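You operate a simulated robot arm through the tools that you are given. There is no shell and no other tool.

Carry out the task below with a simulated two-armed robot. There is one attempt and no reset: what you move stays moved.

## Task
Sort the desk's three meters by the To do card, then file it.
Fine: file it under Done; each ran from zero; within the card's limit of its run to the Good tray, else to the Fail tray, upright; leave the rest of the desk alone. Set down upright: small meter.

The check looks at the end state, three seconds after you hand in, the way a careful person would. Anything else that was tipped, shoved, dropped, spilled or broken makes it a failure.

## Robot
Two 7-joint arms with fingered hands on one trunk that stands fixed in place. Base frame: the origin is at the foot of the trunk, x ahead of it, y to its left, z up; the work surface is at about z = 0.85. Units: m, rad, N and s.
The left shoulder is at [0.05, 0.214, 0.869], the right one opposite. With the tool pointing down near the work surface each hand reaches from about 0.36 to 0.88 m from the base axis, measured 20 degrees to its own side. Payload 3 kg a hand.
The tool frame of a hand sits at the grasp point between the pads (the TCP): z along the fingers, y along the line on which they close. The tips reach 0.026 m beyond it. The gripper opens to 0.132 m; its body begins 0.073 m behind the TCP. The gripper is a hand of 3 fingers: y runs from the thumb to the fingers, the wrist lies at [0, 0, -0.229] in the tool frame, and closing takes about 1.5 s.
Orientation is that of the tool frame in the base frame, as [roll, pitch, yaw] about the fixed x, y, z axes, in that order (R = Rz(yaw) Ry(pitch) Rx(roll)). With the fingers straight down and closing along the base's y, the tool's x points along the base's -x, its y along +y and its z along -z.

## Interface
- The arms move only by the tool nudge_tool. It takes "left_series", "right_series" or both (then of equal length, played together; a hand with none holds still); each is a list that holds one entry, the list of rows, each a list of 7 numbers: the turn, a rotation vector about the tool's x, y, z in rad, then the shift along the tool's x, y, z in m, then the finger opening in m, from 0 to 0.132. In form: [[[wx, wy, wz, dx, dy, dz, grip], ...]]. A call has 1 to 20 rows; each row is the pose to reach, as a shift and turn from the pose commanded when the call began, along the tool's axes at that moment. Rows are played at 5 a second. More than 0.05 m and 0.15 rad between two rows, or a gripper value outside its range, and nothing of the call is played. Where a pose cannot be reached the arm comes as near as it can. A force on the tool above 40 N (or 10 N above the force at the start of the call, whichever is more), or a blocked arm, ends the call early, and 0.2 s more pass. The fingers move at their own pace (about 0.072 m/s each) and stop on an object; they squeeze with about 30 N. The grip force told is the motor's: it shows also when the fingers shut on nothing. Time passes only in rows, and 0.2 s behind the last, so rows that repeat a pose let the fingers close. The reply holds the time, the measured pose of the TCP, the force on the tool along the base axes, the opening and the grip force, in the units named above and with some noise, with the torque about the TCP (base axes, N m) and any sound that the robot's microphone picked up, and new pictures: "show" is both (left out), scene, wrist or none (wrist: the cameras of the hands that moved).
- Cameras (640 x 400 px; columns grow to the right, rows downward): "scene" is now at [0.0351, -0.0341, 1.5126]; the picture's right is [-0.36, -0.93, 0.00], its down [-0.51, 0.20, -0.84] and it looks along [0.78, -0.30, -0.54] (base axes); focal length 372 px, centre (320, 200). "left" rides on the left gripper at [-0.062, 0.003, -0.092] in its tool frame; the picture's right is [-0.05, -1.00, 0.00], its down [0.83, -0.04, -0.56] and it looks along [0.55, -0.03, 0.83] (tool axes); focal length 230 px, centre (320, 200). "right" rides on the right gripper at [0.062, 0.003, -0.092] in its tool frame; the picture's right is [-0.05, 1.00, 0.00], its down [-0.83, -0.04, -0.56] and it looks along [-0.55, -0.03, 0.83] (tool axes); focal length 230 px, centre (320, 200). There is no depth. A picture from a camera that has moved, and an enlarged one, comes with that camera's place and axes in the base frame and with its lens.
- grasp_type(shape, hand): the hand has 3 fingers and takes this shape, open, in about a second: jaw (thumb against the fingers, like two jaws); tri (thumb and two fingers); tip (a fingertip pinch); poke (one finger out to press); point (the index stretched); flat (the hand flat); cup (the hand cupped); fist (a fist). The gripper value then closes the fingers along that shape, each until it touches; the sizes above hold for jaw. It gives what a move gives, with no picture.
- turn_head(pan, tilt): turns the head with the scene camera to pan (to the left, within 1.501 rad either way) and tilt (down, from -0.506 to 1.204), counted from straight ahead of the robot. It gives what a move gives, and a new picture of the scene camera.
- close_up(camera, box): a new picture of the part [left, top, right, bottom] of that camera's present view, enlarged. The clock stands still meanwhile.
- sign_off(): hands the job in; it is judged then, once.

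Places have to be worked out from the pictures, the camera data and where the tool is seen. Open the grippers and draw the arms clear of the work before you hand the job in, unless the task says otherwise.

The tools are called after "Emit:" by a JSON object that holds its "fn" and its "kwargs". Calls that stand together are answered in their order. nudge_tool: Moves the arms, as the interface text tells. Its arguments: {"type":"object","properties":{"left_series":{"type":"array","items":{"type":"array","items":{"type":"array","items":{"type":"number"}}}},"right_series":{"type":"array","items":{"type":"array","items":{"type":"array","items":{"type":"number"}}}},"show":{"type":"string","enum":["both","scene","wrist","none"]}},"required":[]} The other tools are called the same way: grasp_type (shape, hand) gives the hand a shape; turn_head (pan, tilt) turns the head that bears the scene camera; close_up (camera, box) takes an enlarged picture of a part of a camera's view; sign_off () hands the job in.

At the start:

```text
t: 0.0
left_position: [0.5275, -0.0807, 1.1407]
left_ee_rot: [-3.141, 0.0, 2.598]
left_ft_force: [-0.6, -0.7, -0.3]
left_wrist_torque: [0.03, 0.01, -0.03]
left_opening: 0.132
left_grasp_force: 0.1
left_shape: jaw
right_position: [0.4467, -0.5079, 1.0965]
right_ee_rot: [-3.14, 0.001, 2.599]
right_ft_force: [0.0, 0.2, -0.6]
right_wrist_torque: [0.01, -0.01, 0.01]
right_opening: 0.1319
right_grasp_force: 0.1
right_shape: jaw
head pan, tilt (commanded): [-0.37, 0.574]
```

scene: 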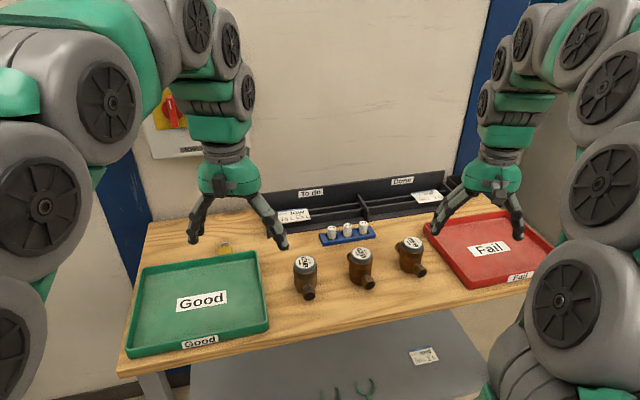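
right: 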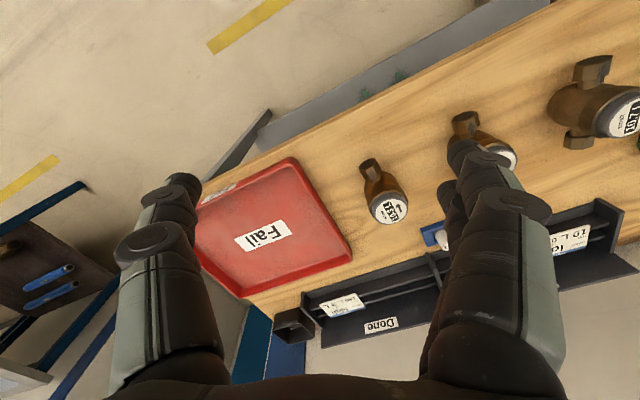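
left: 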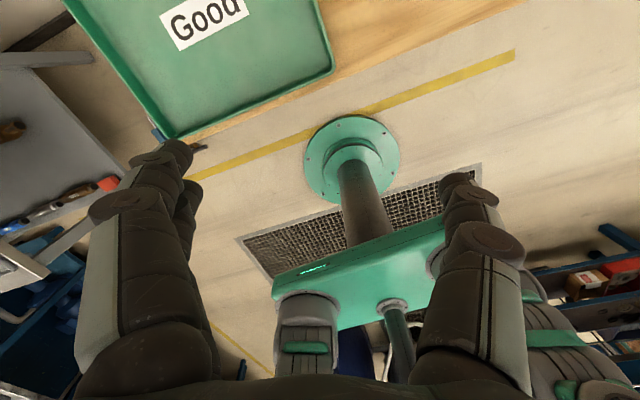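

I see three meters between the Good (left) and Fail (right) trays, a rack with To do and Done cards behind. I take close-ups of the cards and meters to read them.

Emit:
{"fn": "close_up", "kwargs": {"camera": "scene", "box": [270, 170, 370, 232]}}

Emit:
{"fn": "close_up", "kwargs": {"camera": "scene", "box": [280, 225, 440, 325]}}

Emit:
{"fn": "close_up", "kwargs": {"camera": "scene", "box": [370, 165, 470, 227]}}

Emit:
{"fn": "close_up", "kwargs": {"camera": "right", "box": [340, 40, 640, 228]}}

```text
6.40 times, centred on (320, 201) of scene
camera zoom: at [0.0351, -0.0341, 1.5126], right [-0.36, -0.93, 0.0], down [-0.51, 0.2, -0.84], along [0.78, -0.3, -0.54], focal length 2383 px, centre (320, 194)
```

zoom: 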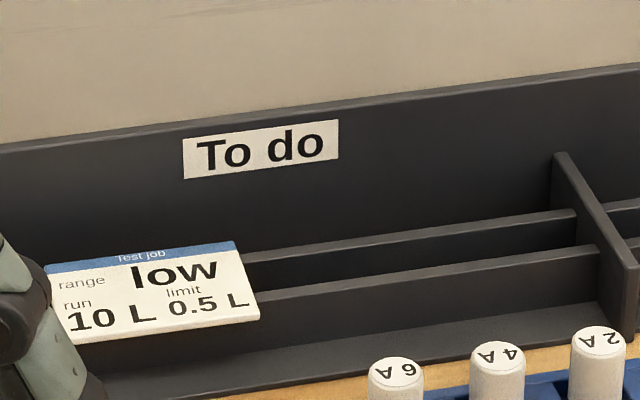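

```text
4.00 times, centred on (360, 275) of scene
camera zoom: at [0.0351, -0.0341, 1.5126], right [-0.36, -0.93, 0.0], down [-0.51, 0.2, -0.84], along [0.78, -0.3, -0.54], focal length 1489 px, centre (160, -100)
```

zoom: 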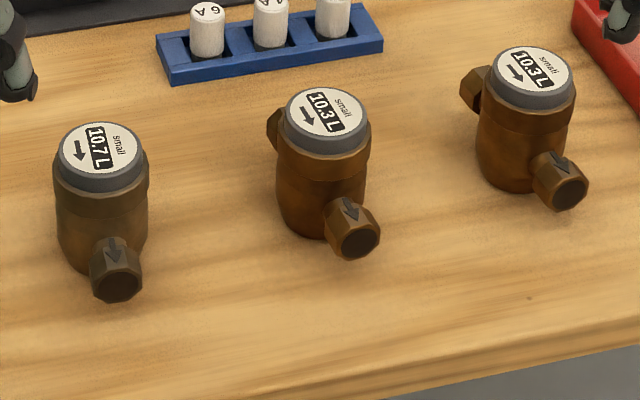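

```text
6.40 times, centred on (420, 196) of scene
camera zoom: at [0.0351, -0.0341, 1.5126], right [-0.36, -0.93, 0.0], down [-0.51, 0.2, -0.84], along [0.78, -0.3, -0.54], focal length 2383 px, centre (-320, 226)
```

zoom: 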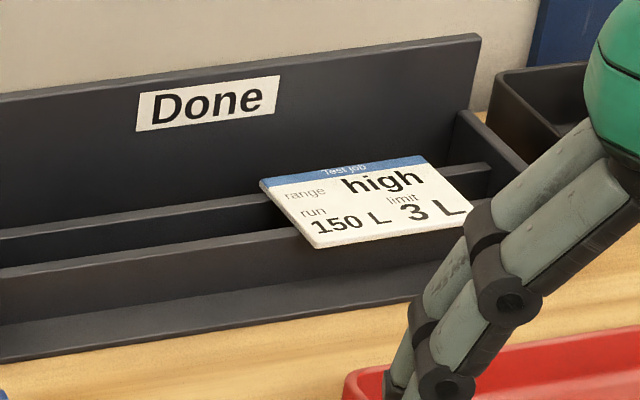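

```text
2.13 times, centred on (490, 134) of right
camera zoom: at [0.3944, -0.4741, 1.1892], right [0.56, 0.83, 0.0], down [0.69, -0.47, 0.56], along [0.46, -0.31, -0.83], focal length 490 px, centre (-42, 340)
```

zoom: 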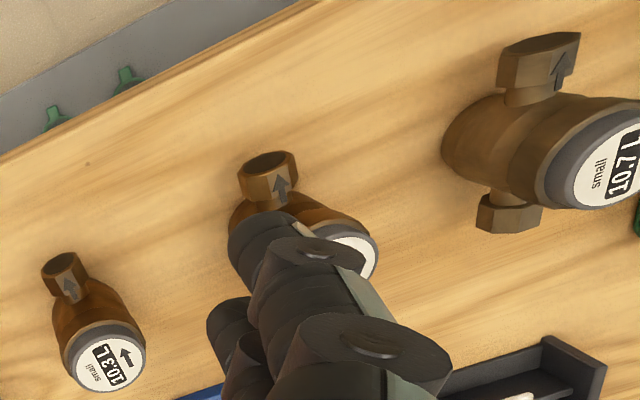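

The card seems to read run 10 L, limit 0.5 L (low range). I zoom further on dials, the cards seated in the rack, and the object under the desk.

Emit:
{"fn": "close_up", "kwargs": {"camera": "scene", "box": [290, 245, 330, 270]}}

Emit:
{"fn": "close_up", "kwargs": {"camera": "scene", "box": [345, 240, 385, 265]}}

Emit:
{"fn": "close_up", "kwargs": {"camera": "scene", "box": [395, 230, 435, 255]}}

Emit:
{"fn": "close_up", "kwargs": {"camera": "scene", "box": [400, 340, 450, 371]}}

Emit:
{"fn": "close_up", "kwargs": {"camera": "right", "box": [260, 200, 640, 400]}}

Emit:
{"fn": "close_up", "kwargs": {"camera": "scene", "box": [140, 70, 240, 260]}}

```text
16.00 times, centred on (310, 258) of scene
camera zoom: at [0.0351, -0.0341, 1.5126], right [-0.36, -0.93, 0.0], down [-0.51, 0.2, -0.84], along [0.78, -0.3, -0.54], focal length 5957 px, centre (480, -720)
```

zoom: 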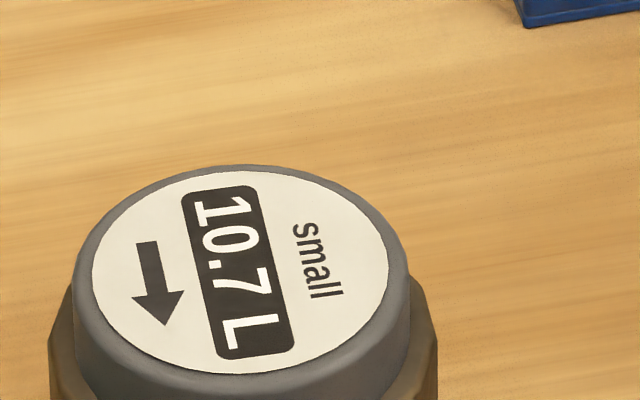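

```text
16.00 times, centred on (365, 252) of scene
camera zoom: at [0.0351, -0.0341, 1.5126], right [-0.36, -0.93, 0.0], down [-0.51, 0.2, -0.84], along [0.78, -0.3, -0.54], focal length 5957 px, centre (-400, -640)
```

zoom: 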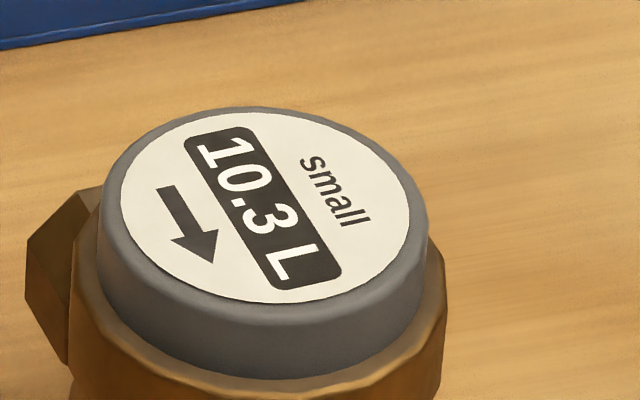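

```text
16.00 times, centred on (415, 242) of scene
camera zoom: at [0.0351, -0.0341, 1.5126], right [-0.36, -0.93, 0.0], down [-0.51, 0.2, -0.84], along [0.78, -0.3, -0.54], focal length 5957 px, centre (-1200, -480)
```

zoom: 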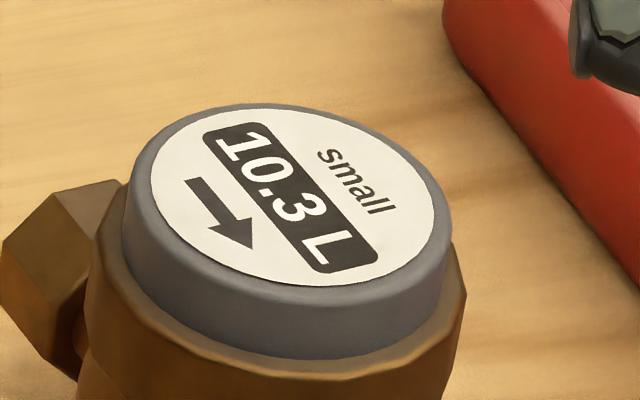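

```text
12.80 times, centred on (425, 356) of scene
camera zoom: at [0.0351, -0.0341, 1.5126], right [-0.36, -0.93, 0.0], down [-0.51, 0.2, -0.84], along [0.78, -0.3, -0.54], focal length 4766 px, centre (-1024, -1790)
```

zoom: 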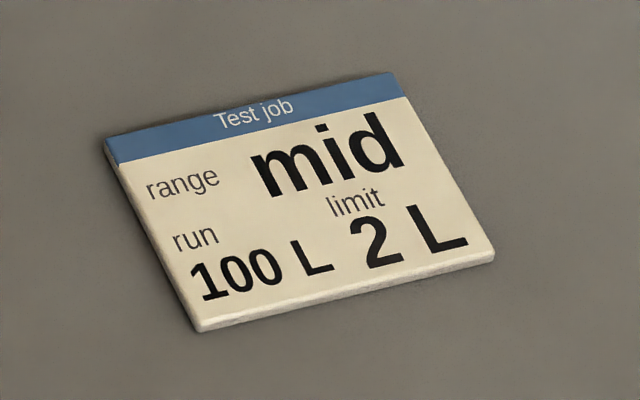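

```text
1.68 times, centred on (450, 300) of right
camera zoom: at [0.3944, -0.4741, 1.1892], right [0.56, 0.83, 0.0], down [0.69, -0.47, 0.56], along [0.46, -0.31, -0.83], focal length 388 px, centre (101, 32)
```

zoom: 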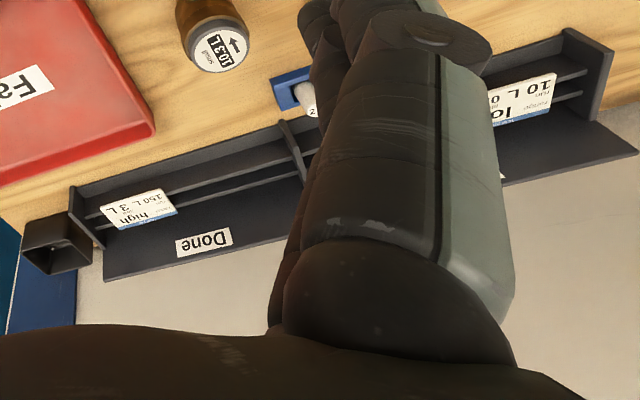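

```text
2.11 times, centred on (190, 165) of scene
camera zoom: at [0.0351, -0.0341, 1.5126], right [-0.36, -0.93, 0.0], down [-0.51, 0.2, -0.84], along [0.78, -0.3, -0.54], focal length 784 px, centre (594, 274)
```

zoom: 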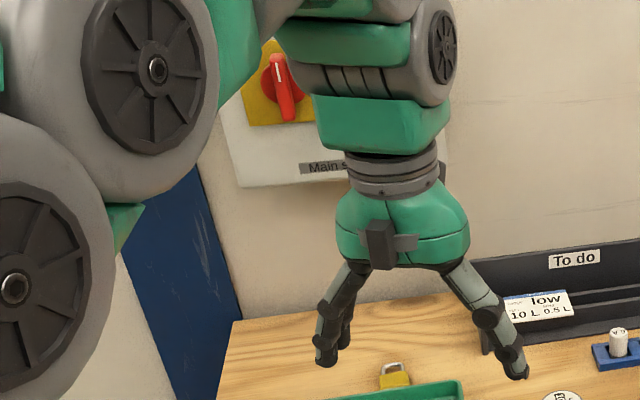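

The card reads low, run 10 L, limit 0.5 L, so 10.7 L goes to Fail and the two 10.3 L meters go to Good. I withdraw the left arm to its side and bring the right hand to about (0.68, -0.34, 1.13), aligned with the rack, to see how the cards sit.

Emit:
{"fn": "nudge_tool", "kwargs": {"left_series": [[[0, 0, 0, 0.0334, 0.0301, 0, 0.132], [0, 0, 0, 0.0668, 0.0602, 0, 0.132], [0, 0, 0, 0.1002, 0.0903, 0, 0.132], [0, 0, 0, 0.1336, 0.1204, 0, 0.132], [0, 0, 0, 0.167, 0.1505, 0, 0.132], [0, 0, 0, 0.2004, 0.1806, 0, 0.132], [0, 0, 0, 0.2338, 0.2107, 0, 0.132], [0, 0, 0, 0.2672, 0.2408, 0, 0.132], [0, 0, 0, 0.3006, 0.2709, 0, 0.132], [0, 0, 0, 0.334, 0.301, 0, 0.132]]], "right_series": [[[0, 0, -0.041, -0.0113, 0.0264, -0.0034, 0.132], [0, 0, -0.082, -0.0226, 0.0528, -0.0068, 0.132], [0, 0, -0.123, -0.0338, 0.0792, -0.0102, 0.132], [0, 0, -0.164, -0.0451, 0.1056, -0.0136, 0.132], [0, 0, -0.205, -0.0564, 0.132, -0.017, 0.132], [0, 0, -0.246, -0.0677, 0.1584, -0.0204, 0.132], [0, 0, -0.287, -0.079, 0.1848, -0.0238, 0.132], [0, 0, -0.328, -0.0902, 0.2112, -0.0272, 0.132], [0, 0, -0.369, -0.1015, 0.2376, -0.0306, 0.132], [0, 0, -0.41, -0.1128, 0.264, -0.034, 0.132]]], "show": "both"}}

```text
t: 2.2
left_position: [0.3964, 0.3488, 1.1405]
left_ee_rot: [3.14, 0.0, 2.598]
left_ft_force: [0.5, 0.1, 0.0]
left_wrist_torque: [-0.02, -0.01, 0.01]
left_opening: 0.1321
left_grasp_force: 0.0
left_shape: jaw
right_position: [0.6785, -0.3393, 1.1296]
right_ee_rot: [3.142, 0.001, 3.01]
right_ft_force: [-0.1, -0.3, -0.6]
right_wrist_torque: [0.0, -0.01, 0.0]
right_opening: 0.132
right_grasp_force: 0.2
right_shape: jaw
head pan, tilt (commanded): [-0.37, 0.574]
camera scene: at [0.035, -0.0341, 1.5126], right [-0.36, -0.93, 0.0], down [-0.51, 0.2, -0.84], along [0.78, -0.3, -0.54], focal length 372 px, centre (320, 200)
camera right: at [0.6173, -0.3291, 1.2228], right [0.18, 0.98, 0.0], down [0.82, -0.15, 0.55], along [0.55, -0.1, -0.83], focal length 230 px, centre (320, 200)
camera left: at [0.4497, 0.3206, 1.2336], right [-0.47, -0.88, 0.0], down [-0.73, 0.39, 0.56], along [-0.49, 0.26, -0.83], focal length 230 px, centre (320, 200)
```

scene: 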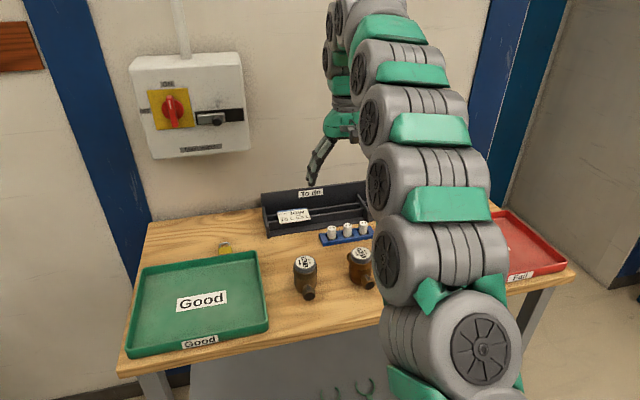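
right: 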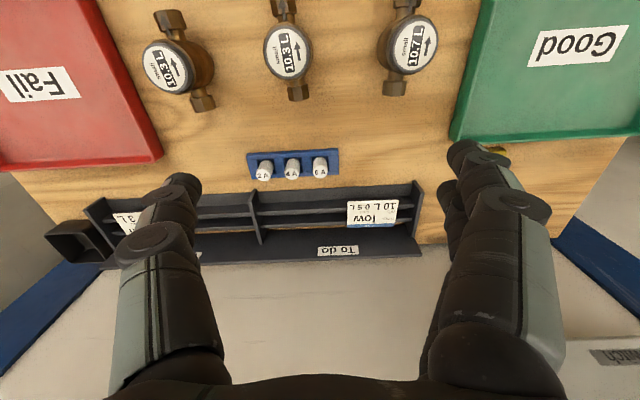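
left: 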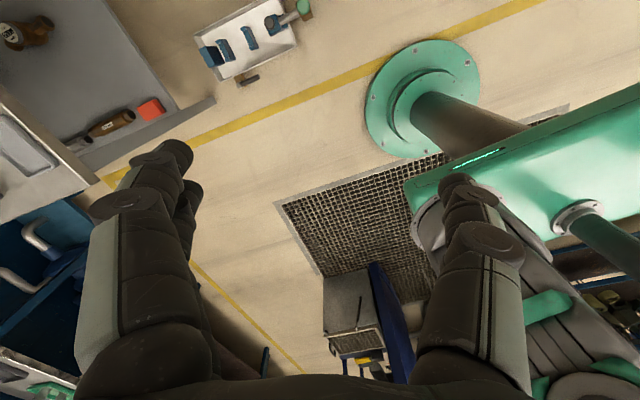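

The right camera now sees the whole desk from above. I enlarge the rack and both cards to learn how they stand.

Emit:
{"fn": "close_up", "kwargs": {"camera": "right", "box": [240, 170, 440, 270]}}

Emit:
{"fn": "close_up", "kwargs": {"camera": "right", "box": [320, 180, 440, 255]}}

Emit:
{"fn": "close_up", "kwargs": {"camera": "scene", "box": [255, 175, 385, 250]}}

Emit:
{"fn": "close_up", "kwargs": {"camera": "right", "box": [70, 170, 270, 270]}}

```text
3.20 times, centred on (340, 220) of right
camera zoom: at [0.6173, -0.3291, 1.2228], right [0.18, 0.98, 0.0], down [0.82, -0.15, 0.55], along [0.55, -0.1, -0.83], focal length 736 px, centre (256, 136)
```

zoom: 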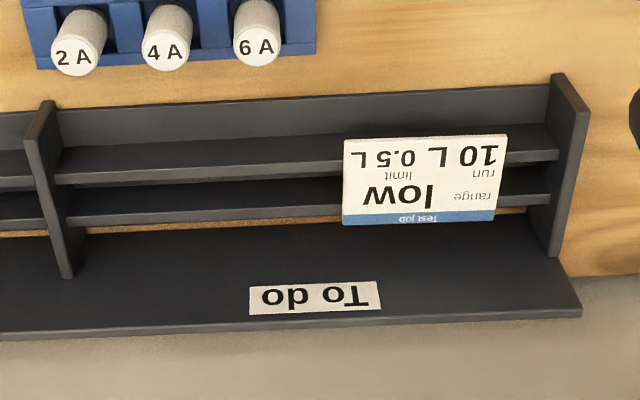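

```text
5.33 times, centred on (380, 218) of right
camera zoom: at [0.6173, -0.3291, 1.2228], right [0.18, 0.98, 0.0], down [0.82, -0.15, 0.55], along [0.55, -0.1, -0.83], focal length 1227 px, centre (0, 107)
```

zoom: 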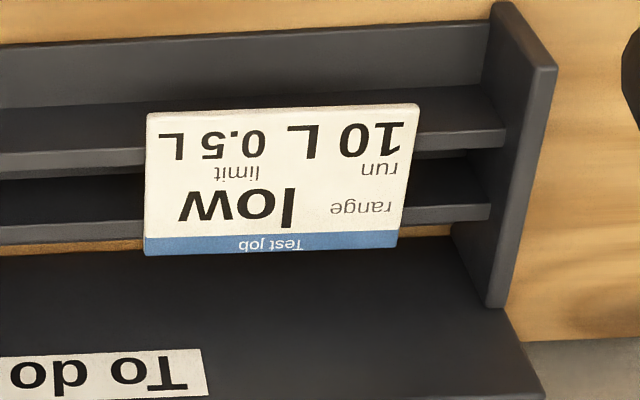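

```text
4.92 times, centred on (320, 212) of scene
camera zoom: at [0.035, -0.0341, 1.5126], right [-0.36, -0.93, 0.0], down [-0.51, 0.2, -0.84], along [0.78, -0.3, -0.54], focal length 1833 px, centre (320, 138)
```

zoom: 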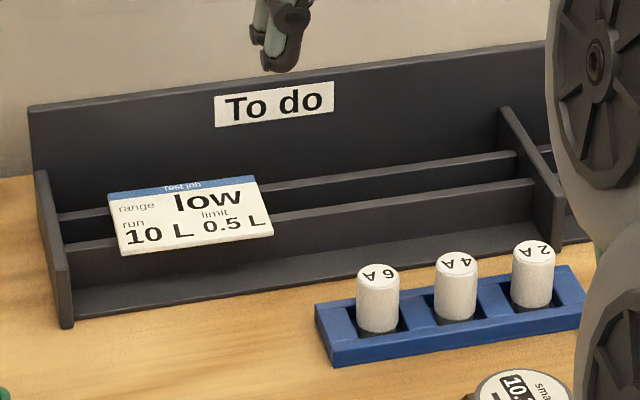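

```text
3.20 times, centred on (170, 220) of right
camera zoom: at [0.6173, -0.3291, 1.2228], right [0.18, 0.98, 0.0], down [0.82, -0.15, 0.55], along [0.55, -0.1, -0.83], focal length 736 px, centre (800, 136)
```

zoom: 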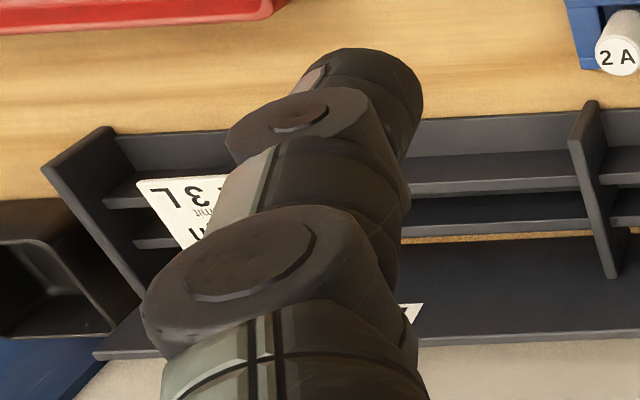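

The two cards lie flat on two rails at about z = 0.886, the low card centred near (0.886, -0.28). I'll move the meters first, starting with the 10.7 L one at about (0.634, -0.233) with its top near z = 0.937; I go above it at z = 1.03 and check alignment.

Emit:
{"fn": "nudge_tool", "kwargs": {"right_series": [[[0, 0, 0, 0.0145, 0.0249, 0.01, 0.12], [0, 0, 0, 0.029, 0.0498, 0.03, 0.11], [0, 0, 0, 0.0436, 0.0747, 0.055, 0.1], [0, 0, 0, 0.0581, 0.0996, 0.08, 0.1], [0, 0, 0, 0.0581, 0.0996, 0.1, 0.1], [0, 0, 0, 0.0581, 0.0996, 0.1, 0.1]]], "show": "both"}}

```text
t: 3.6
left_position: [0.3957, 0.3488, 1.14]
left_ee_rot: [-3.141, 0.0, 2.6]
left_ft_force: [0.6, 0.1, -0.1]
left_wrist_torque: [0.03, -0.05, 0.03]
left_opening: 0.1318
left_grasp_force: 0.0
left_shape: jaw
right_position: [0.6342, -0.2328, 1.0309]
right_ee_rot: [3.141, -0.002, 3.007]
right_ft_force: [-0.1, -0.2, 0.0]
right_wrist_torque: [0.0, -0.02, -0.04]
right_opening: 0.1003
right_grasp_force: 0.0
right_shape: jaw
head pan, tilt (commanded): [-0.37, 0.574]
camera scene: at [0.0351, -0.0341, 1.5126], right [-0.36, -0.93, 0.0], down [-0.51, 0.2, -0.84], along [0.78, -0.3, -0.54], focal length 372 px, centre (320, 200)
camera right: at [0.5728, -0.2229, 1.1234], right [0.18, 0.98, 0.0], down [0.82, -0.15, 0.56], along [0.55, -0.1, -0.83], focal length 230 px, centre (320, 200)
```

scene: 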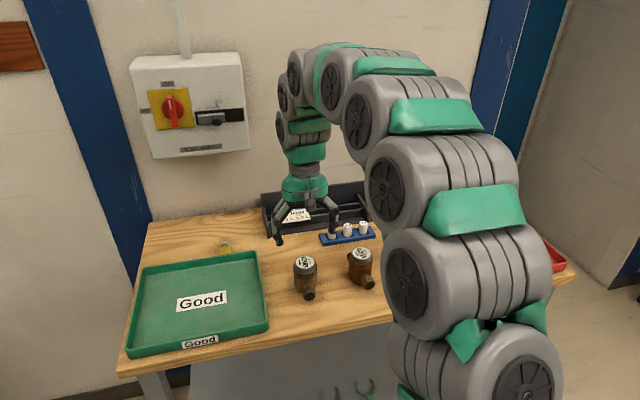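
right: 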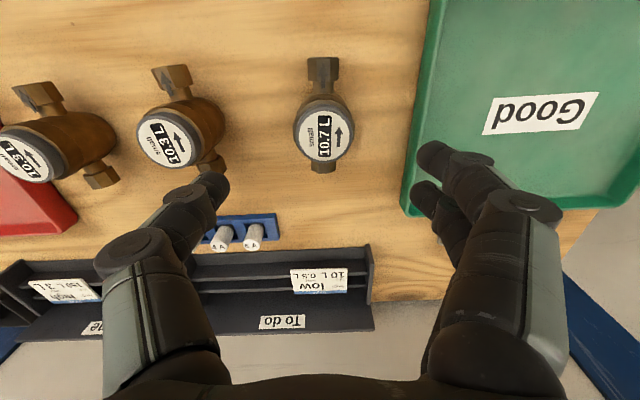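

The dial sits at about (0.630, -0.229), nearly under the tool. I descend to z = 0.905 with the fingers either side of the body, then close.

Emit:
{"fn": "nudge_tool", "kwargs": {"right_series": [[[0, 0, 0, 0.0035, 0.0036, 0.03, 0.1], [0, 0, 0, 0.0035, 0.0036, 0.06, 0.1], [0, 0, 0, 0.0035, 0.0036, 0.09, 0.1], [0, 0, 0, 0.0035, 0.0036, 0.11, 0.1], [0, 0, 0, 0.0035, 0.0036, 0.124, 0.1], [0, 0, 0, 0.0035, 0.0036, 0.124, 0.1]]], "show": "both"}}

```text
t: 5.0
left_position: [0.3966, 0.3487, 1.141]
left_ee_rot: [-3.141, -0.001, 2.598]
left_ft_force: [-0.3, 0.2, -0.5]
left_wrist_torque: [-0.01, -0.03, 0.03]
left_opening: 0.1317
left_grasp_force: 0.1
left_shape: jaw
right_position: [0.6317, -0.2291, 0.9061]
right_ee_rot: [-3.142, -0.001, 3.007]
right_ft_force: [-0.6, -0.1, -0.1]
right_wrist_torque: [0.01, 0.0, 0.01]
right_opening: 0.1002
right_grasp_force: 0.2
right_shape: jaw
head pan, tilt (commanded): [-0.37, 0.574]
camera scene: at [0.0351, -0.0341, 1.5126], right [-0.36, -0.93, 0.0], down [-0.51, 0.2, -0.84], along [0.78, -0.3, -0.54], focal length 372 px, centre (320, 200)
camera right: at [0.5705, -0.2187, 0.9993], right [0.18, 0.98, 0.0], down [0.82, -0.15, 0.56], along [0.55, -0.1, -0.83], focal length 230 px, centre (320, 200)
```

scene: 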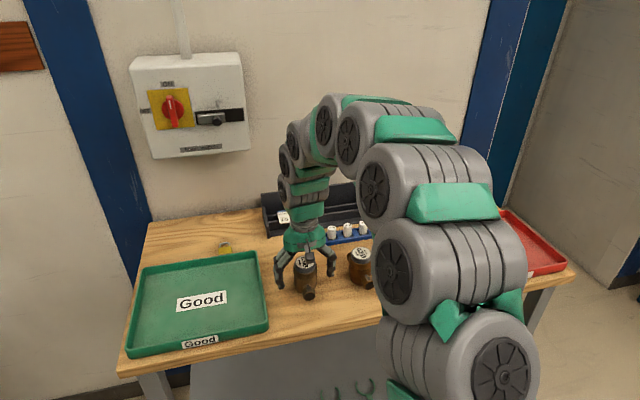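
right: 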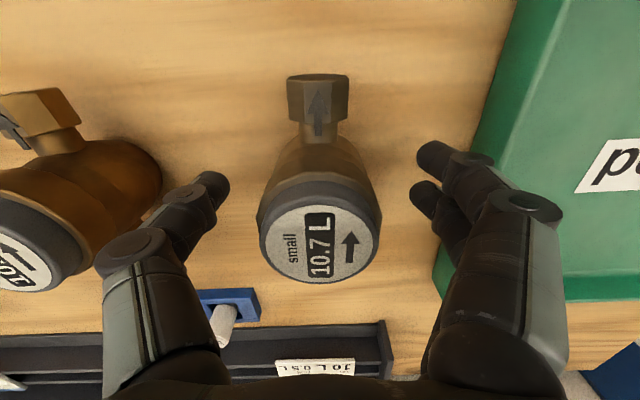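

The meter is centred between thumb and fingers. I close the hand on it.

Emit:
{"fn": "nudge_tool", "kwargs": {"right_series": [[[0, 0, 0, 0, 0, 0, 0.08], [0, 0, 0, 0, 0, 0, 0.06], [0, 0, 0, 0, 0, 0, 0.04], [0, 0, 0, 0, 0, 0, 0.03], [0, 0, 0, 0, 0, 0, 0.03], [0, 0, 0, 0, 0, 0, 0.03], [0, 0, 0, 0, 0, 0, 0.03]]], "show": "wrist"}}

```text
t: 6.6
left_position: [0.3972, 0.3488, 1.1398]
left_ee_rot: [-3.141, -0.001, 2.599]
left_ft_force: [-0.4, 0.5, 0.3]
left_wrist_torque: [-0.02, 0.01, -0.02]
left_opening: 0.1315
left_grasp_force: 0.0
left_shape: jaw
right_position: [0.6315, -0.2288, 0.9068]
right_ee_rot: [3.141, 0.0, 3.006]
right_ft_force: [0.9, 0.5, 0.4]
right_wrist_torque: [-0.03, 0.02, -0.01]
right_opening: 0.0445
right_grasp_force: 29.9
right_shape: jaw
head pan, tilt (commanded): [-0.37, 0.574]
camera right: at [0.5706, -0.2187, 0.9992], right [0.18, 0.98, 0.0], down [0.82, -0.15, 0.56], along [0.55, -0.1, -0.83], focal length 230 px, centre (320, 200)
```

right: 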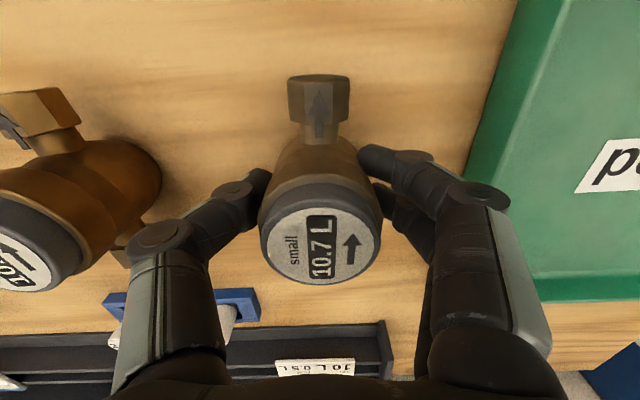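

Grip holds at 0.0445 m with 30 N. I lift straight up by 0.15 m.

Emit:
{"fn": "nudge_tool", "kwargs": {"right_series": [[[0, 0, 0, 0, 0, -0.015, 0.03], [0, 0, 0, 0, 0, -0.04, 0.03], [0, 0, 0, 0, 0, -0.07, 0.03], [0, 0, 0, 0, 0, -0.1, 0.03], [0, 0, 0, 0, 0, -0.13, 0.03], [0, 0, 0, 0, 0, -0.15, 0.03]]], "show": "both"}}

```text
t: 8.0
left_position: [0.3966, 0.3491, 1.1406]
left_ee_rot: [-3.141, 0.001, 2.599]
left_ft_force: [0.0, -0.4, 0.0]
left_wrist_torque: [0.01, 0.01, -0.01]
left_opening: 0.1321
left_grasp_force: 0.0
left_shape: jaw
right_position: [0.632, -0.2298, 1.0564]
right_ee_rot: [-3.141, 0.001, 3.006]
right_ft_force: [0.1, -0.1, -4.8]
right_wrist_torque: [0.02, 0.04, 0.01]
right_opening: 0.0444
right_grasp_force: 29.8
right_shape: jaw
head pan, tilt (commanded): [-0.37, 0.574]
camera scene: at [0.0351, -0.0341, 1.5126], right [-0.36, -0.93, 0.0], down [-0.51, 0.2, -0.84], along [0.78, -0.3, -0.54], focal length 372 px, centre (320, 200)
camera right: at [0.5703, -0.2196, 1.1501], right [0.18, 0.98, 0.0], down [0.82, -0.15, 0.56], along [0.55, -0.1, -0.83], focal length 230 px, centre (320, 200)
```

scene: 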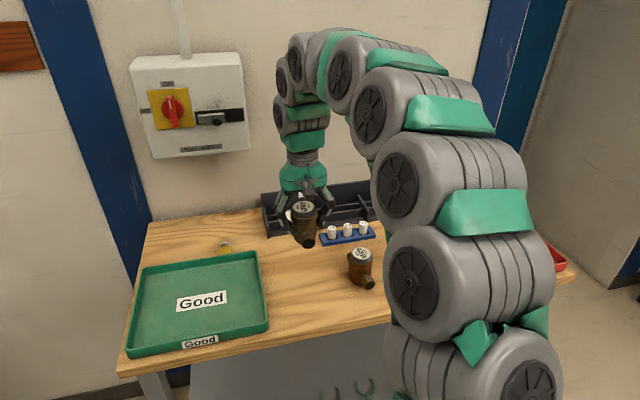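
right: 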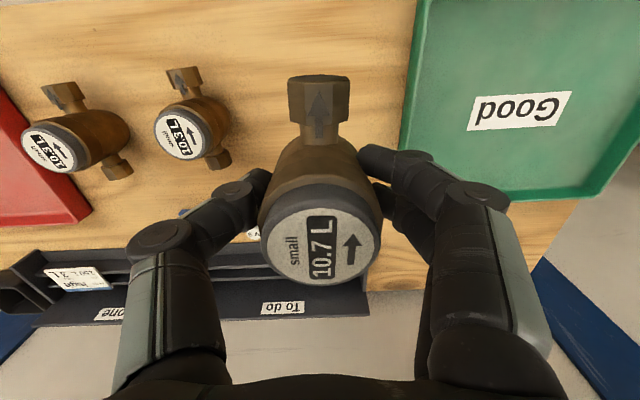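

The meter came up cleanly. I carry it at z ≈ 1.08 over the other meters to above the Fail tray at about (0.575, -0.70).

Emit:
{"fn": "nudge_tool", "kwargs": {"right_series": [[[0, 0, 0, -0.0006, -0.03, -0.02, 0.03], [0, 0, 0, -0.0012, -0.07, -0.025, 0.03], [0, 0, 0, -0.0018, -0.11, -0.025, 0.03], [0, 0, 0, -0.0024, -0.15, -0.025, 0.03], [0, 0, 0, -0.003, -0.19, -0.025, 0.03], [0, 0, 0, -0.0036, -0.23, -0.025, 0.03], [0, 0, 0, -0.0042, -0.27, -0.025, 0.03], [0, 0, 0, -0.0048, -0.31, -0.025, 0.03], [0, 0, 0, -0.0054, -0.35, -0.025, 0.03], [0, 0, 0, -0.006, -0.39, -0.025, 0.03], [0, 0, 0, -0.0066, -0.43, -0.025, 0.03], [0, 0, 0, -0.0071, -0.46, -0.02, 0.03], [0, 0, 0, -0.0071, -0.4734, -0.01, 0.03], [0, 0, 0, -0.0071, -0.4734, 0, 0.03]]], "show": "both"}}

```text
t: 11.0
left_position: [0.3963, 0.3481, 1.1404]
left_ee_rot: [3.14, -0.001, 2.599]
left_ft_force: [0.2, 0.9, -0.5]
left_wrist_torque: [0.02, -0.03, 0.02]
left_opening: 0.132
left_grasp_force: 0.0
left_shape: jaw
right_position: [0.5765, -0.7008, 1.0569]
right_ee_rot: [-3.141, -0.002, 3.009]
right_ft_force: [0.5, 0.0, -5.1]
right_wrist_torque: [0.04, 0.05, 0.02]
right_opening: 0.0442
right_grasp_force: 30.3
right_shape: jaw
head pan, tilt (commanded): [-0.37, 0.574]
camera scene: at [0.0351, -0.0342, 1.5126], right [-0.36, -0.93, 0.0], down [-0.51, 0.2, -0.84], along [0.78, -0.3, -0.54], focal length 372 px, centre (320, 200)
camera right: at [0.5143, -0.6895, 1.1493], right [0.18, 0.98, 0.0], down [0.82, -0.15, 0.55], along [0.55, -0.1, -0.83], focal length 230 px, centre (320, 200)
```

scene: 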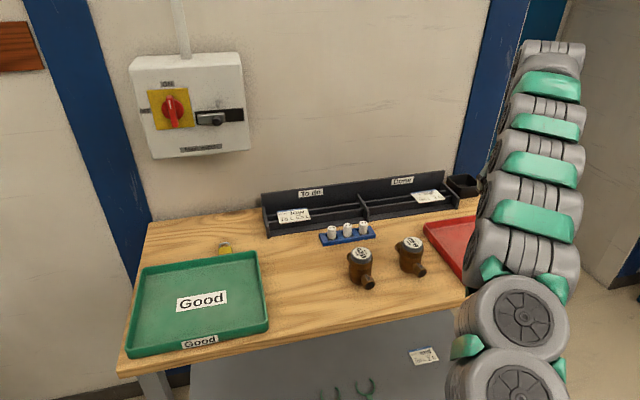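
right: 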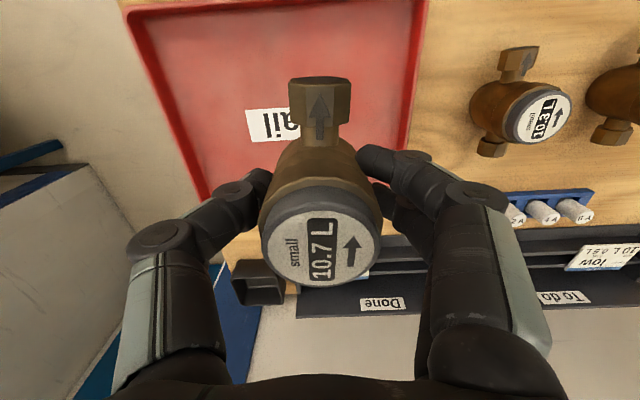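

The landing point projects inside the red tray with about 0.1 m clearance around. I lower by 0.135 m, then creep down until contact.

Emit:
{"fn": "nudge_tool", "kwargs": {"right_series": [[[0, 0, 0, 0, 0, 0.03, 0.03], [0, 0, 0, 0, 0, 0.065, 0.03], [0, 0, 0, 0, 0, 0.095, 0.03], [0, 0, 0, 0, 0, 0.12, 0.03], [0, 0, 0, 0, 0, 0.132, 0.03], [0, 0, 0, 0, 0, 0.137, 0.03], [0, 0, 0, 0, 0, 0.137, 0.03]]], "show": "both"}}

```text
t: 12.6
left_position: [0.3964, 0.348, 1.1407]
left_ee_rot: [3.141, 0.0, 2.599]
left_ft_force: [1.1, -0.2, -1.0]
left_wrist_torque: [0.04, 0.0, -0.01]
left_opening: 0.132
left_grasp_force: 0.1
left_shape: jaw
right_position: [0.5757, -0.701, 0.92]
right_ee_rot: [-3.141, 0.0, 3.009]
right_ft_force: [0.5, -0.3, -4.5]
right_wrist_torque: [0.01, 0.03, 0.01]
right_opening: 0.0438
right_grasp_force: 29.7
right_shape: jaw
head pan, tilt (commanded): [-0.37, 0.574]
camera scene: at [0.0351, -0.0342, 1.5126], right [-0.36, -0.93, 0.0], down [-0.51, 0.2, -0.84], along [0.78, -0.3, -0.54], focal length 372 px, centre (320, 200)
camera right: at [0.5148, -0.6895, 1.0121], right [0.18, 0.98, 0.0], down [0.82, -0.15, 0.56], along [0.55, -0.1, -0.83], focal length 230 px, centre (320, 200)
```

scene: 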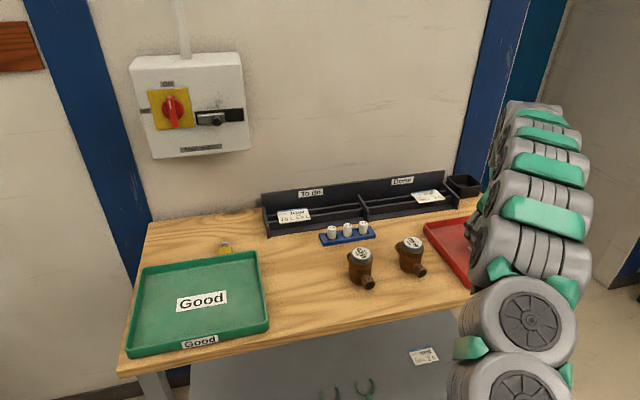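
right: 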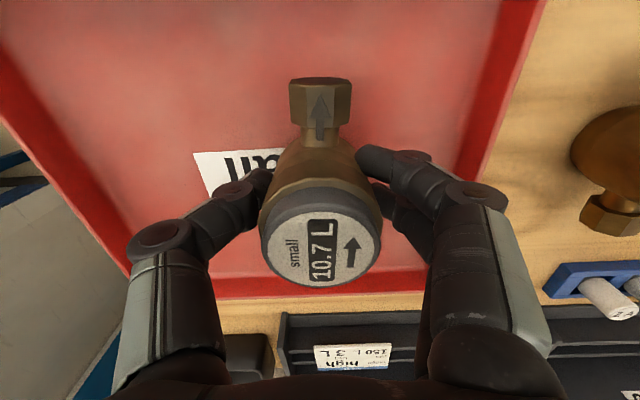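

Still carrying the full weight (4.5 N), so it hangs slightly above the tray floor. I creep down in 1.5 mm steps.

Emit:
{"fn": "nudge_tool", "kwargs": {"right_series": [[[0, 0, 0, 0, 0, 0.0015, 0.03], [0, 0, 0, 0, 0, 0.003, 0.03], [0, 0, 0, 0, 0, 0.0045, 0.03], [0, 0, 0, 0, 0, 0.0055, 0.03]]], "show": "none"}}

```text
t: 13.6
left_position: [0.3968, 0.3495, 1.1405]
left_ee_rot: [-3.14, 0.0, 2.6]
left_ft_force: [1.4, -0.6, 0.3]
left_wrist_torque: [-0.02, 0.01, 0.04]
left_opening: 0.1319
left_grasp_force: 0.1
left_shape: jaw
right_position: [0.5764, -0.7008, 0.914]
right_ee_rot: [3.14, -0.001, 3.008]
right_ft_force: [1.0, 0.4, -4.6]
right_wrist_torque: [0.01, 0.02, 0.02]
right_opening: 0.0438
right_grasp_force: 29.6
right_shape: jaw
head pan, tilt (commanded): [-0.37, 0.574]
```

No contact yet at z = 0.914. I keep creeping down a few millimetres more.

Emit:
{"fn": "nudge_tool", "kwargs": {"right_series": [[[0, 0, 0, 0, 0, 0.001, 0.03], [0, 0, 0, 0, 0, 0.002, 0.03], [0, 0, 0, 0, 0, 0.003, 0.03]]], "show": "none"}}

Emit:
{"fn": "nudge_tool", "kwargs": {"right_series": [[[0, 0, 0, 0, 0, 0.001, 0.03], [0, 0, 0, 0, 0, 0.002, 0.03]]], "show": "none"}}

```text
t: 14.4
left_position: [0.3953, 0.3479, 1.1407]
left_ee_rot: [-3.14, -0.002, 2.598]
left_ft_force: [0.0, -0.9, -0.5]
left_wrist_torque: [0.0, 0.02, 0.0]
left_opening: 0.132
left_grasp_force: 0.0
left_shape: jaw
right_position: [0.5752, -0.6991, 0.9107]
right_ee_rot: [3.141, 0.001, 3.006]
right_ft_force: [-1.7, 1.3, 0.4]
right_wrist_torque: [0.09, 0.01, 0.04]
right_opening: 0.0441
right_grasp_force: 30.1
right_shape: jaw
head pan, tilt (commanded): [-0.37, 0.574]
```

```text
t: 15.0
left_position: [0.397, 0.3497, 1.1415]
left_ee_rot: [-3.141, -0.001, 2.598]
left_ft_force: [0.5, 0.0, 0.2]
left_wrist_torque: [-0.02, 0.01, 0.03]
left_opening: 0.132
left_grasp_force: 0.1
left_shape: jaw
right_position: [0.5751, -0.6998, 0.9096]
right_ee_rot: [-3.141, 0.003, 3.007]
right_ft_force: [-3.3, 0.6, 12.9]
right_wrist_torque: [0.15, 0.04, 0.01]
right_opening: 0.0442
right_grasp_force: 29.6
right_shape: jaw
head pan, tilt (commanded): [-0.37, 0.574]
```

Contact made (12.9 N up). I ease back 1.5 mm and open to 0.085, then rise clear.

Emit:
{"fn": "nudge_tool", "kwargs": {"right_series": [[[0, 0, 0, 0, 0, -0.0015, 0.03], [0, 0, 0, 0, 0, -0.0015, 0.05], [0, 0, 0, 0, 0, -0.0015, 0.07], [0, 0, 0, 0, 0, -0.0015, 0.09], [0, 0, 0, 0, 0, -0.0015, 0.09], [0, 0, 0, 0, 0, -0.0015, 0.09]]], "show": "wrist"}}

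```text
t: 16.4
left_position: [0.396, 0.3486, 1.1405]
left_ee_rot: [3.141, -0.001, 2.599]
left_ft_force: [0.8, -0.5, 0.0]
left_wrist_torque: [0.01, 0.03, -0.03]
left_opening: 0.1322
left_grasp_force: 0.1
left_shape: jaw
right_position: [0.5766, -0.7003, 0.9114]
right_ee_rot: [-3.14, -0.001, 3.007]
right_ft_force: [0.7, 0.6, -0.5]
right_wrist_torque: [-0.05, -0.04, 0.03]
right_opening: 0.0896
right_grasp_force: 0.0
right_shape: jaw
head pan, tilt (commanded): [-0.37, 0.574]
camera right: at [0.5147, -0.6894, 1.0033], right [0.18, 0.98, 0.0], down [0.82, -0.15, 0.56], along [0.55, -0.1, -0.83], focal length 230 px, centre (320, 200)
```

right: 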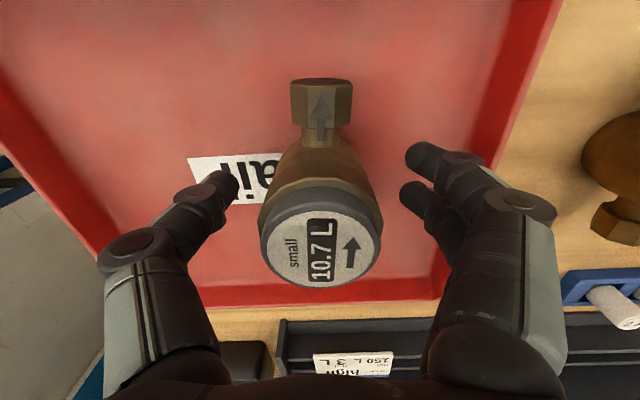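

Meter released upright in the Fail tray. I rise and go over to the middle 10.3 L meter at about (0.614, -0.361).

Emit:
{"fn": "nudge_tool", "kwargs": {"right_series": [[[0, 0, 0, 0, 0, -0.03, 0.09], [0, 0, 0, 0, 0, -0.07, 0.09], [0, 0, 0, 0, 0, -0.11, 0.09], [0, 0, 0, 0.001, 0.02, -0.14, 0.1], [0, 0, 0, 0.002, 0.06, -0.15, 0.1], [0, 0, 0, 0.003, 0.1, -0.15, 0.1], [0, 0, 0, 0.0035, 0.14, -0.15, 0.1], [0, 0, 0, 0.004, 0.18, -0.15, 0.1], [0, 0, 0, 0.005, 0.22, -0.15, 0.1], [0, 0, 0, 0.006, 0.26, -0.15, 0.1], [0, 0, 0, 0.007, 0.3, -0.15, 0.1], [0, 0, 0, 0.0084, 0.33, -0.14, 0.1], [0, 0, 0, 0.0084, 0.3413, -0.12, 0.1], [0, 0, 0, 0.0084, 0.3413, -0.12, 0.1]]], "show": "both"}}

```text
t: 19.4
left_position: [0.3983, 0.3488, 1.1395]
left_ee_rot: [3.142, 0.0, 2.599]
left_ft_force: [-0.1, -1.1, -0.5]
left_wrist_torque: [0.04, 0.0, 0.02]
left_opening: 0.1322
left_grasp_force: 0.1
left_shape: jaw
right_position: [0.6131, -0.3599, 1.0305]
right_ee_rot: [3.141, 0.002, 3.01]
right_ft_force: [-0.6, 0.2, 1.0]
right_wrist_torque: [0.0, -0.03, -0.02]
right_opening: 0.0998
right_grasp_force: 0.0
right_shape: jaw
head pan, tilt (commanded): [-0.37, 0.574]
camera scene: at [0.0351, -0.0341, 1.5126], right [-0.36, -0.93, 0.0], down [-0.51, 0.2, -0.84], along [0.78, -0.3, -0.54], focal length 372 px, centre (320, 200)
camera right: at [0.5516, -0.3493, 1.123], right [0.18, 0.98, 0.0], down [0.82, -0.15, 0.56], along [0.55, -0.1, -0.83], focal length 230 px, centre (320, 200)
```

scene: 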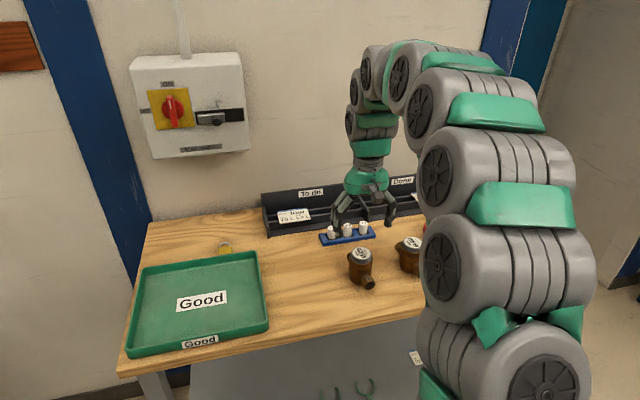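
right: 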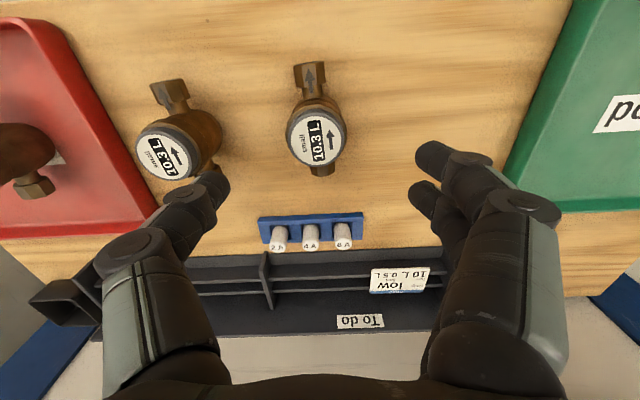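

The dial is at about (0.610, -0.363), centred in the hand. I descend to z ≈ 0.906 and close.

Emit:
{"fn": "nudge_tool", "kwargs": {"right_series": [[[0, 0, 0, 0.0026, -0.0034, 0.03, 0.1], [0, 0, 0, 0.0026, -0.0034, 0.06, 0.1], [0, 0, 0, 0.0026, -0.0034, 0.09, 0.1], [0, 0, 0, 0.0026, -0.0034, 0.11, 0.1], [0, 0, 0, 0.0026, -0.0034, 0.1245, 0.1], [0, 0, 0, 0.0026, -0.0034, 0.1245, 0.1], [0, 0, 0, 0.0026, -0.0034, 0.1245, 0.08], [0, 0, 0, 0.0026, -0.0034, 0.1245, 0.06], [0, 0, 0, 0.0026, -0.0034, 0.1245, 0.04], [0, 0, 0, 0.0026, -0.0034, 0.1245, 0.03], [0, 0, 0, 0.0026, -0.0034, 0.1245, 0.03], [0, 0, 0, 0.0026, -0.0034, 0.1245, 0.03]]], "show": "wrist"}}

```text
t: 22.0
left_position: [0.3963, 0.3497, 1.1399]
left_ee_rot: [-3.141, 0.0, 2.599]
left_ft_force: [0.5, -0.7, -0.1]
left_wrist_torque: [0.01, 0.01, -0.01]
left_opening: 0.1318
left_grasp_force: 0.1
left_shape: jaw
right_position: [0.6118, -0.3631, 0.9056]
right_ee_rot: [-3.141, 0.001, 3.01]
right_ft_force: [-1.0, 0.9, -0.5]
right_wrist_torque: [0.06, 0.04, 0.06]
right_opening: 0.0431
right_grasp_force: 29.9
right_shape: jaw
head pan, tilt (commanded): [-0.37, 0.574]
camera right: at [0.5486, -0.3527, 0.9981], right [0.18, 0.98, 0.0], down [0.82, -0.15, 0.56], along [0.55, -0.1, -0.83], focal length 230 px, centre (320, 200)
```

right: 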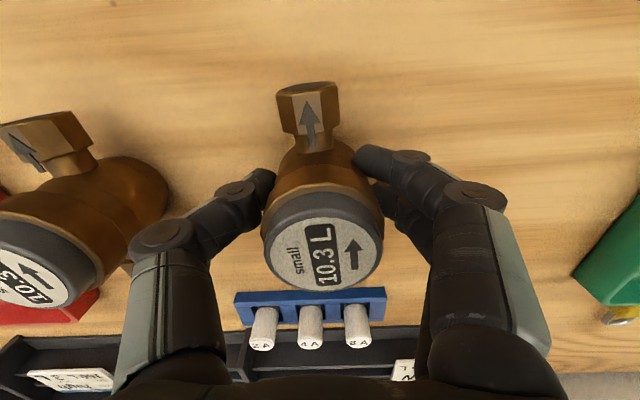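

Gripped at 0.043 m with 30 N. I lift 0.16 m and carry it left to above the Good tray at about (0.72, 0.05).

Emit:
{"fn": "nudge_tool", "kwargs": {"right_series": [[[0, 0, 0, 0, 0, -0.015, 0.03], [0, 0, 0, 0, 0, -0.045, 0.03], [0, 0, 0, 0, 0, -0.085, 0.03], [0, 0, 0, 0, 0, -0.125, 0.03], [0, 0, 0, -0.001, 0.01, -0.16, 0.03], [0, 0, 0, -0.006, 0.045, -0.165, 0.03], [0, 0, 0, -0.011, 0.085, -0.165, 0.03], [0, 0, 0, -0.016, 0.125, -0.165, 0.03], [0, 0, 0, -0.021, 0.165, -0.165, 0.03], [0, 0, 0, -0.026, 0.205, -0.165, 0.03], [0, 0, 0, -0.031, 0.245, -0.165, 0.03], [0, 0, 0, -0.036, 0.285, -0.165, 0.03], [0, 0, 0, -0.041, 0.325, -0.165, 0.03], [0, 0, 0, -0.046, 0.365, -0.165, 0.03], [0, 0, 0, -0.051, 0.4, -0.16, 0.03], [0, 0, 0, -0.0529, 0.4236, -0.15, 0.03], [0, 0, 0, -0.0529, 0.4236, -0.15, 0.03]]], "show": "both"}}

```text
t: 25.6
left_position: [0.396, 0.3503, 1.1395]
left_ee_rot: [3.141, 0.001, 2.599]
left_ft_force: [-0.4, 0.1, 0.3]
left_wrist_torque: [0.0, 0.04, -0.03]
left_opening: 0.132
left_grasp_force: 0.1
left_shape: jaw
right_position: [0.7187, 0.0488, 1.0545]
right_ee_rot: [-3.141, -0.002, 3.007]
right_ft_force: [0.4, 0.0, -4.4]
right_wrist_torque: [-0.02, 0.03, -0.04]
right_opening: 0.0424
right_grasp_force: 30.2
right_shape: jaw
head pan, tilt (commanded): [-0.37, 0.574]
camera scene: at [0.0352, -0.0341, 1.5126], right [-0.36, -0.93, 0.0], down [-0.51, 0.2, -0.84], along [0.78, -0.3, -0.54], focal length 372 px, centre (320, 200)
camera right: at [0.6583, 0.0598, 1.1473], right [0.18, 0.98, 0.0], down [0.82, -0.15, 0.55], along [0.54, -0.1, -0.83], focal length 230 px, centre (320, 200)
```

scene: 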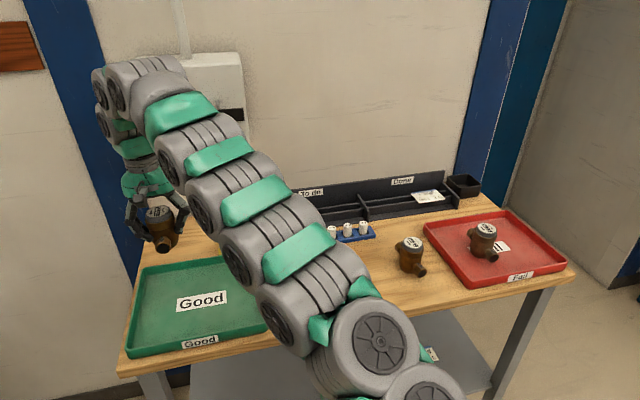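
right: 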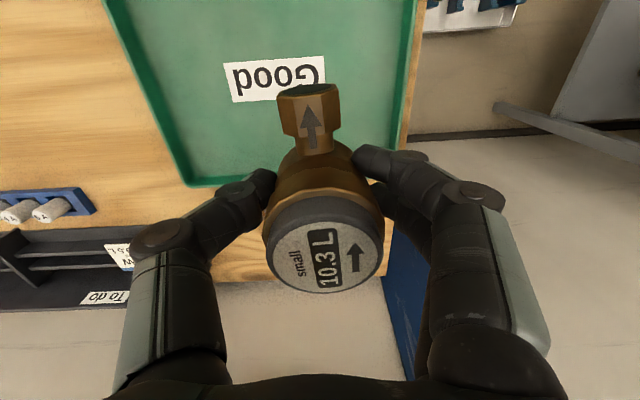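

The landing point projects inside the green tray, clear of its walls. I lower by 0.139 m, then creep.

Emit:
{"fn": "nudge_tool", "kwargs": {"right_series": [[[0, 0, 0, 0, 0, 0.03, 0.03], [0, 0, 0, 0, 0, 0.065, 0.03], [0, 0, 0, 0, 0, 0.095, 0.03], [0, 0, 0, 0, 0, 0.12, 0.03], [0, 0, 0, 0, 0, 0.132, 0.03], [0, 0, 0, 0, 0, 0.138, 0.03], [0, 0, 0, 0, 0, 0.14, 0.03], [0, 0, 0, 0, 0, 0.1415, 0.03], [0, 0, 0, 0, 0, 0.1425, 0.03]]], "show": "wrist"}}

```text
t: 27.6
left_position: [0.3967, 0.349, 1.1403]
left_ee_rot: [3.141, 0.0, 2.599]
left_ft_force: [0.1, 0.4, -0.2]
left_wrist_torque: [-0.01, 0.04, 0.01]
left_opening: 0.1321
left_grasp_force: 0.0
left_shape: jaw
right_position: [0.7188, 0.0499, 0.9135]
right_ee_rot: [3.141, -0.002, 3.01]
right_ft_force: [0.2, -0.5, -4.9]
right_wrist_torque: [-0.03, 0.06, 0.0]
right_opening: 0.0421
right_grasp_force: 29.9
right_shape: jaw
head pan, tilt (commanded): [-0.37, 0.574]
camera right: at [0.6575, 0.0599, 1.006], right [0.18, 0.98, 0.0], down [0.82, -0.15, 0.56], along [0.55, -0.1, -0.83], focal length 230 px, centre (320, 200)
```

right: 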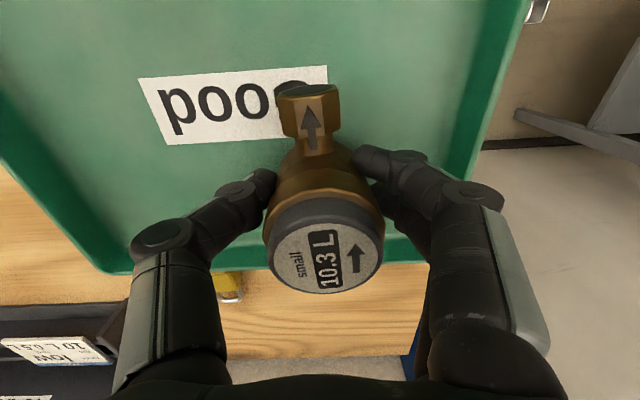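

No contact yet at z = 0.9135. I creep down 1 mm per row.

Emit:
{"fn": "nudge_tool", "kwargs": {"right_series": [[[0, 0, 0, 0, 0, 0.001, 0.03], [0, 0, 0, 0, 0, 0.002, 0.03], [0, 0, 0, 0, 0, 0.003, 0.03]]], "show": "none"}}

Emit:
{"fn": "nudge_tool", "kwargs": {"right_series": [[[0, 0, 0, 0, 0, 0.0005, 0.03], [0, 0, 0, 0, 0, 0.001, 0.03]]], "show": "none"}}

```text
t: 28.4
left_position: [0.3964, 0.3484, 1.141]
left_ee_rot: [-3.141, 0.0, 2.6]
left_ft_force: [0.5, 1.7, 0.4]
left_wrist_torque: [0.01, 0.01, 0.02]
left_opening: 0.1319
left_grasp_force: 0.0
left_shape: jaw
right_position: [0.7185, 0.0498, 0.9101]
right_ee_rot: [3.141, 0.0, 3.009]
right_ft_force: [-0.9, -1.7, -2.0]
right_wrist_torque: [0.06, 0.0, 0.03]
right_opening: 0.0423
right_grasp_force: 30.5
right_shape: jaw
head pan, tilt (commanded): [-0.37, 0.574]
```

```text
t: 29.0
left_position: [0.3963, 0.3488, 1.1396]
left_ee_rot: [3.141, 0.0, 2.598]
left_ft_force: [0.3, 0.3, -0.8]
left_wrist_torque: [0.01, 0.03, 0.02]
left_opening: 0.1318
left_grasp_force: 0.0
left_shape: jaw
right_position: [0.719, 0.0496, 0.9103]
right_ee_rot: [3.141, 0.002, 3.008]
right_ft_force: [-2.0, -1.2, 4.3]
right_wrist_torque: [0.08, 0.01, -0.01]
right_opening: 0.0419
right_grasp_force: 29.7
right_shape: jaw
head pan, tilt (commanded): [-0.37, 0.574]
```

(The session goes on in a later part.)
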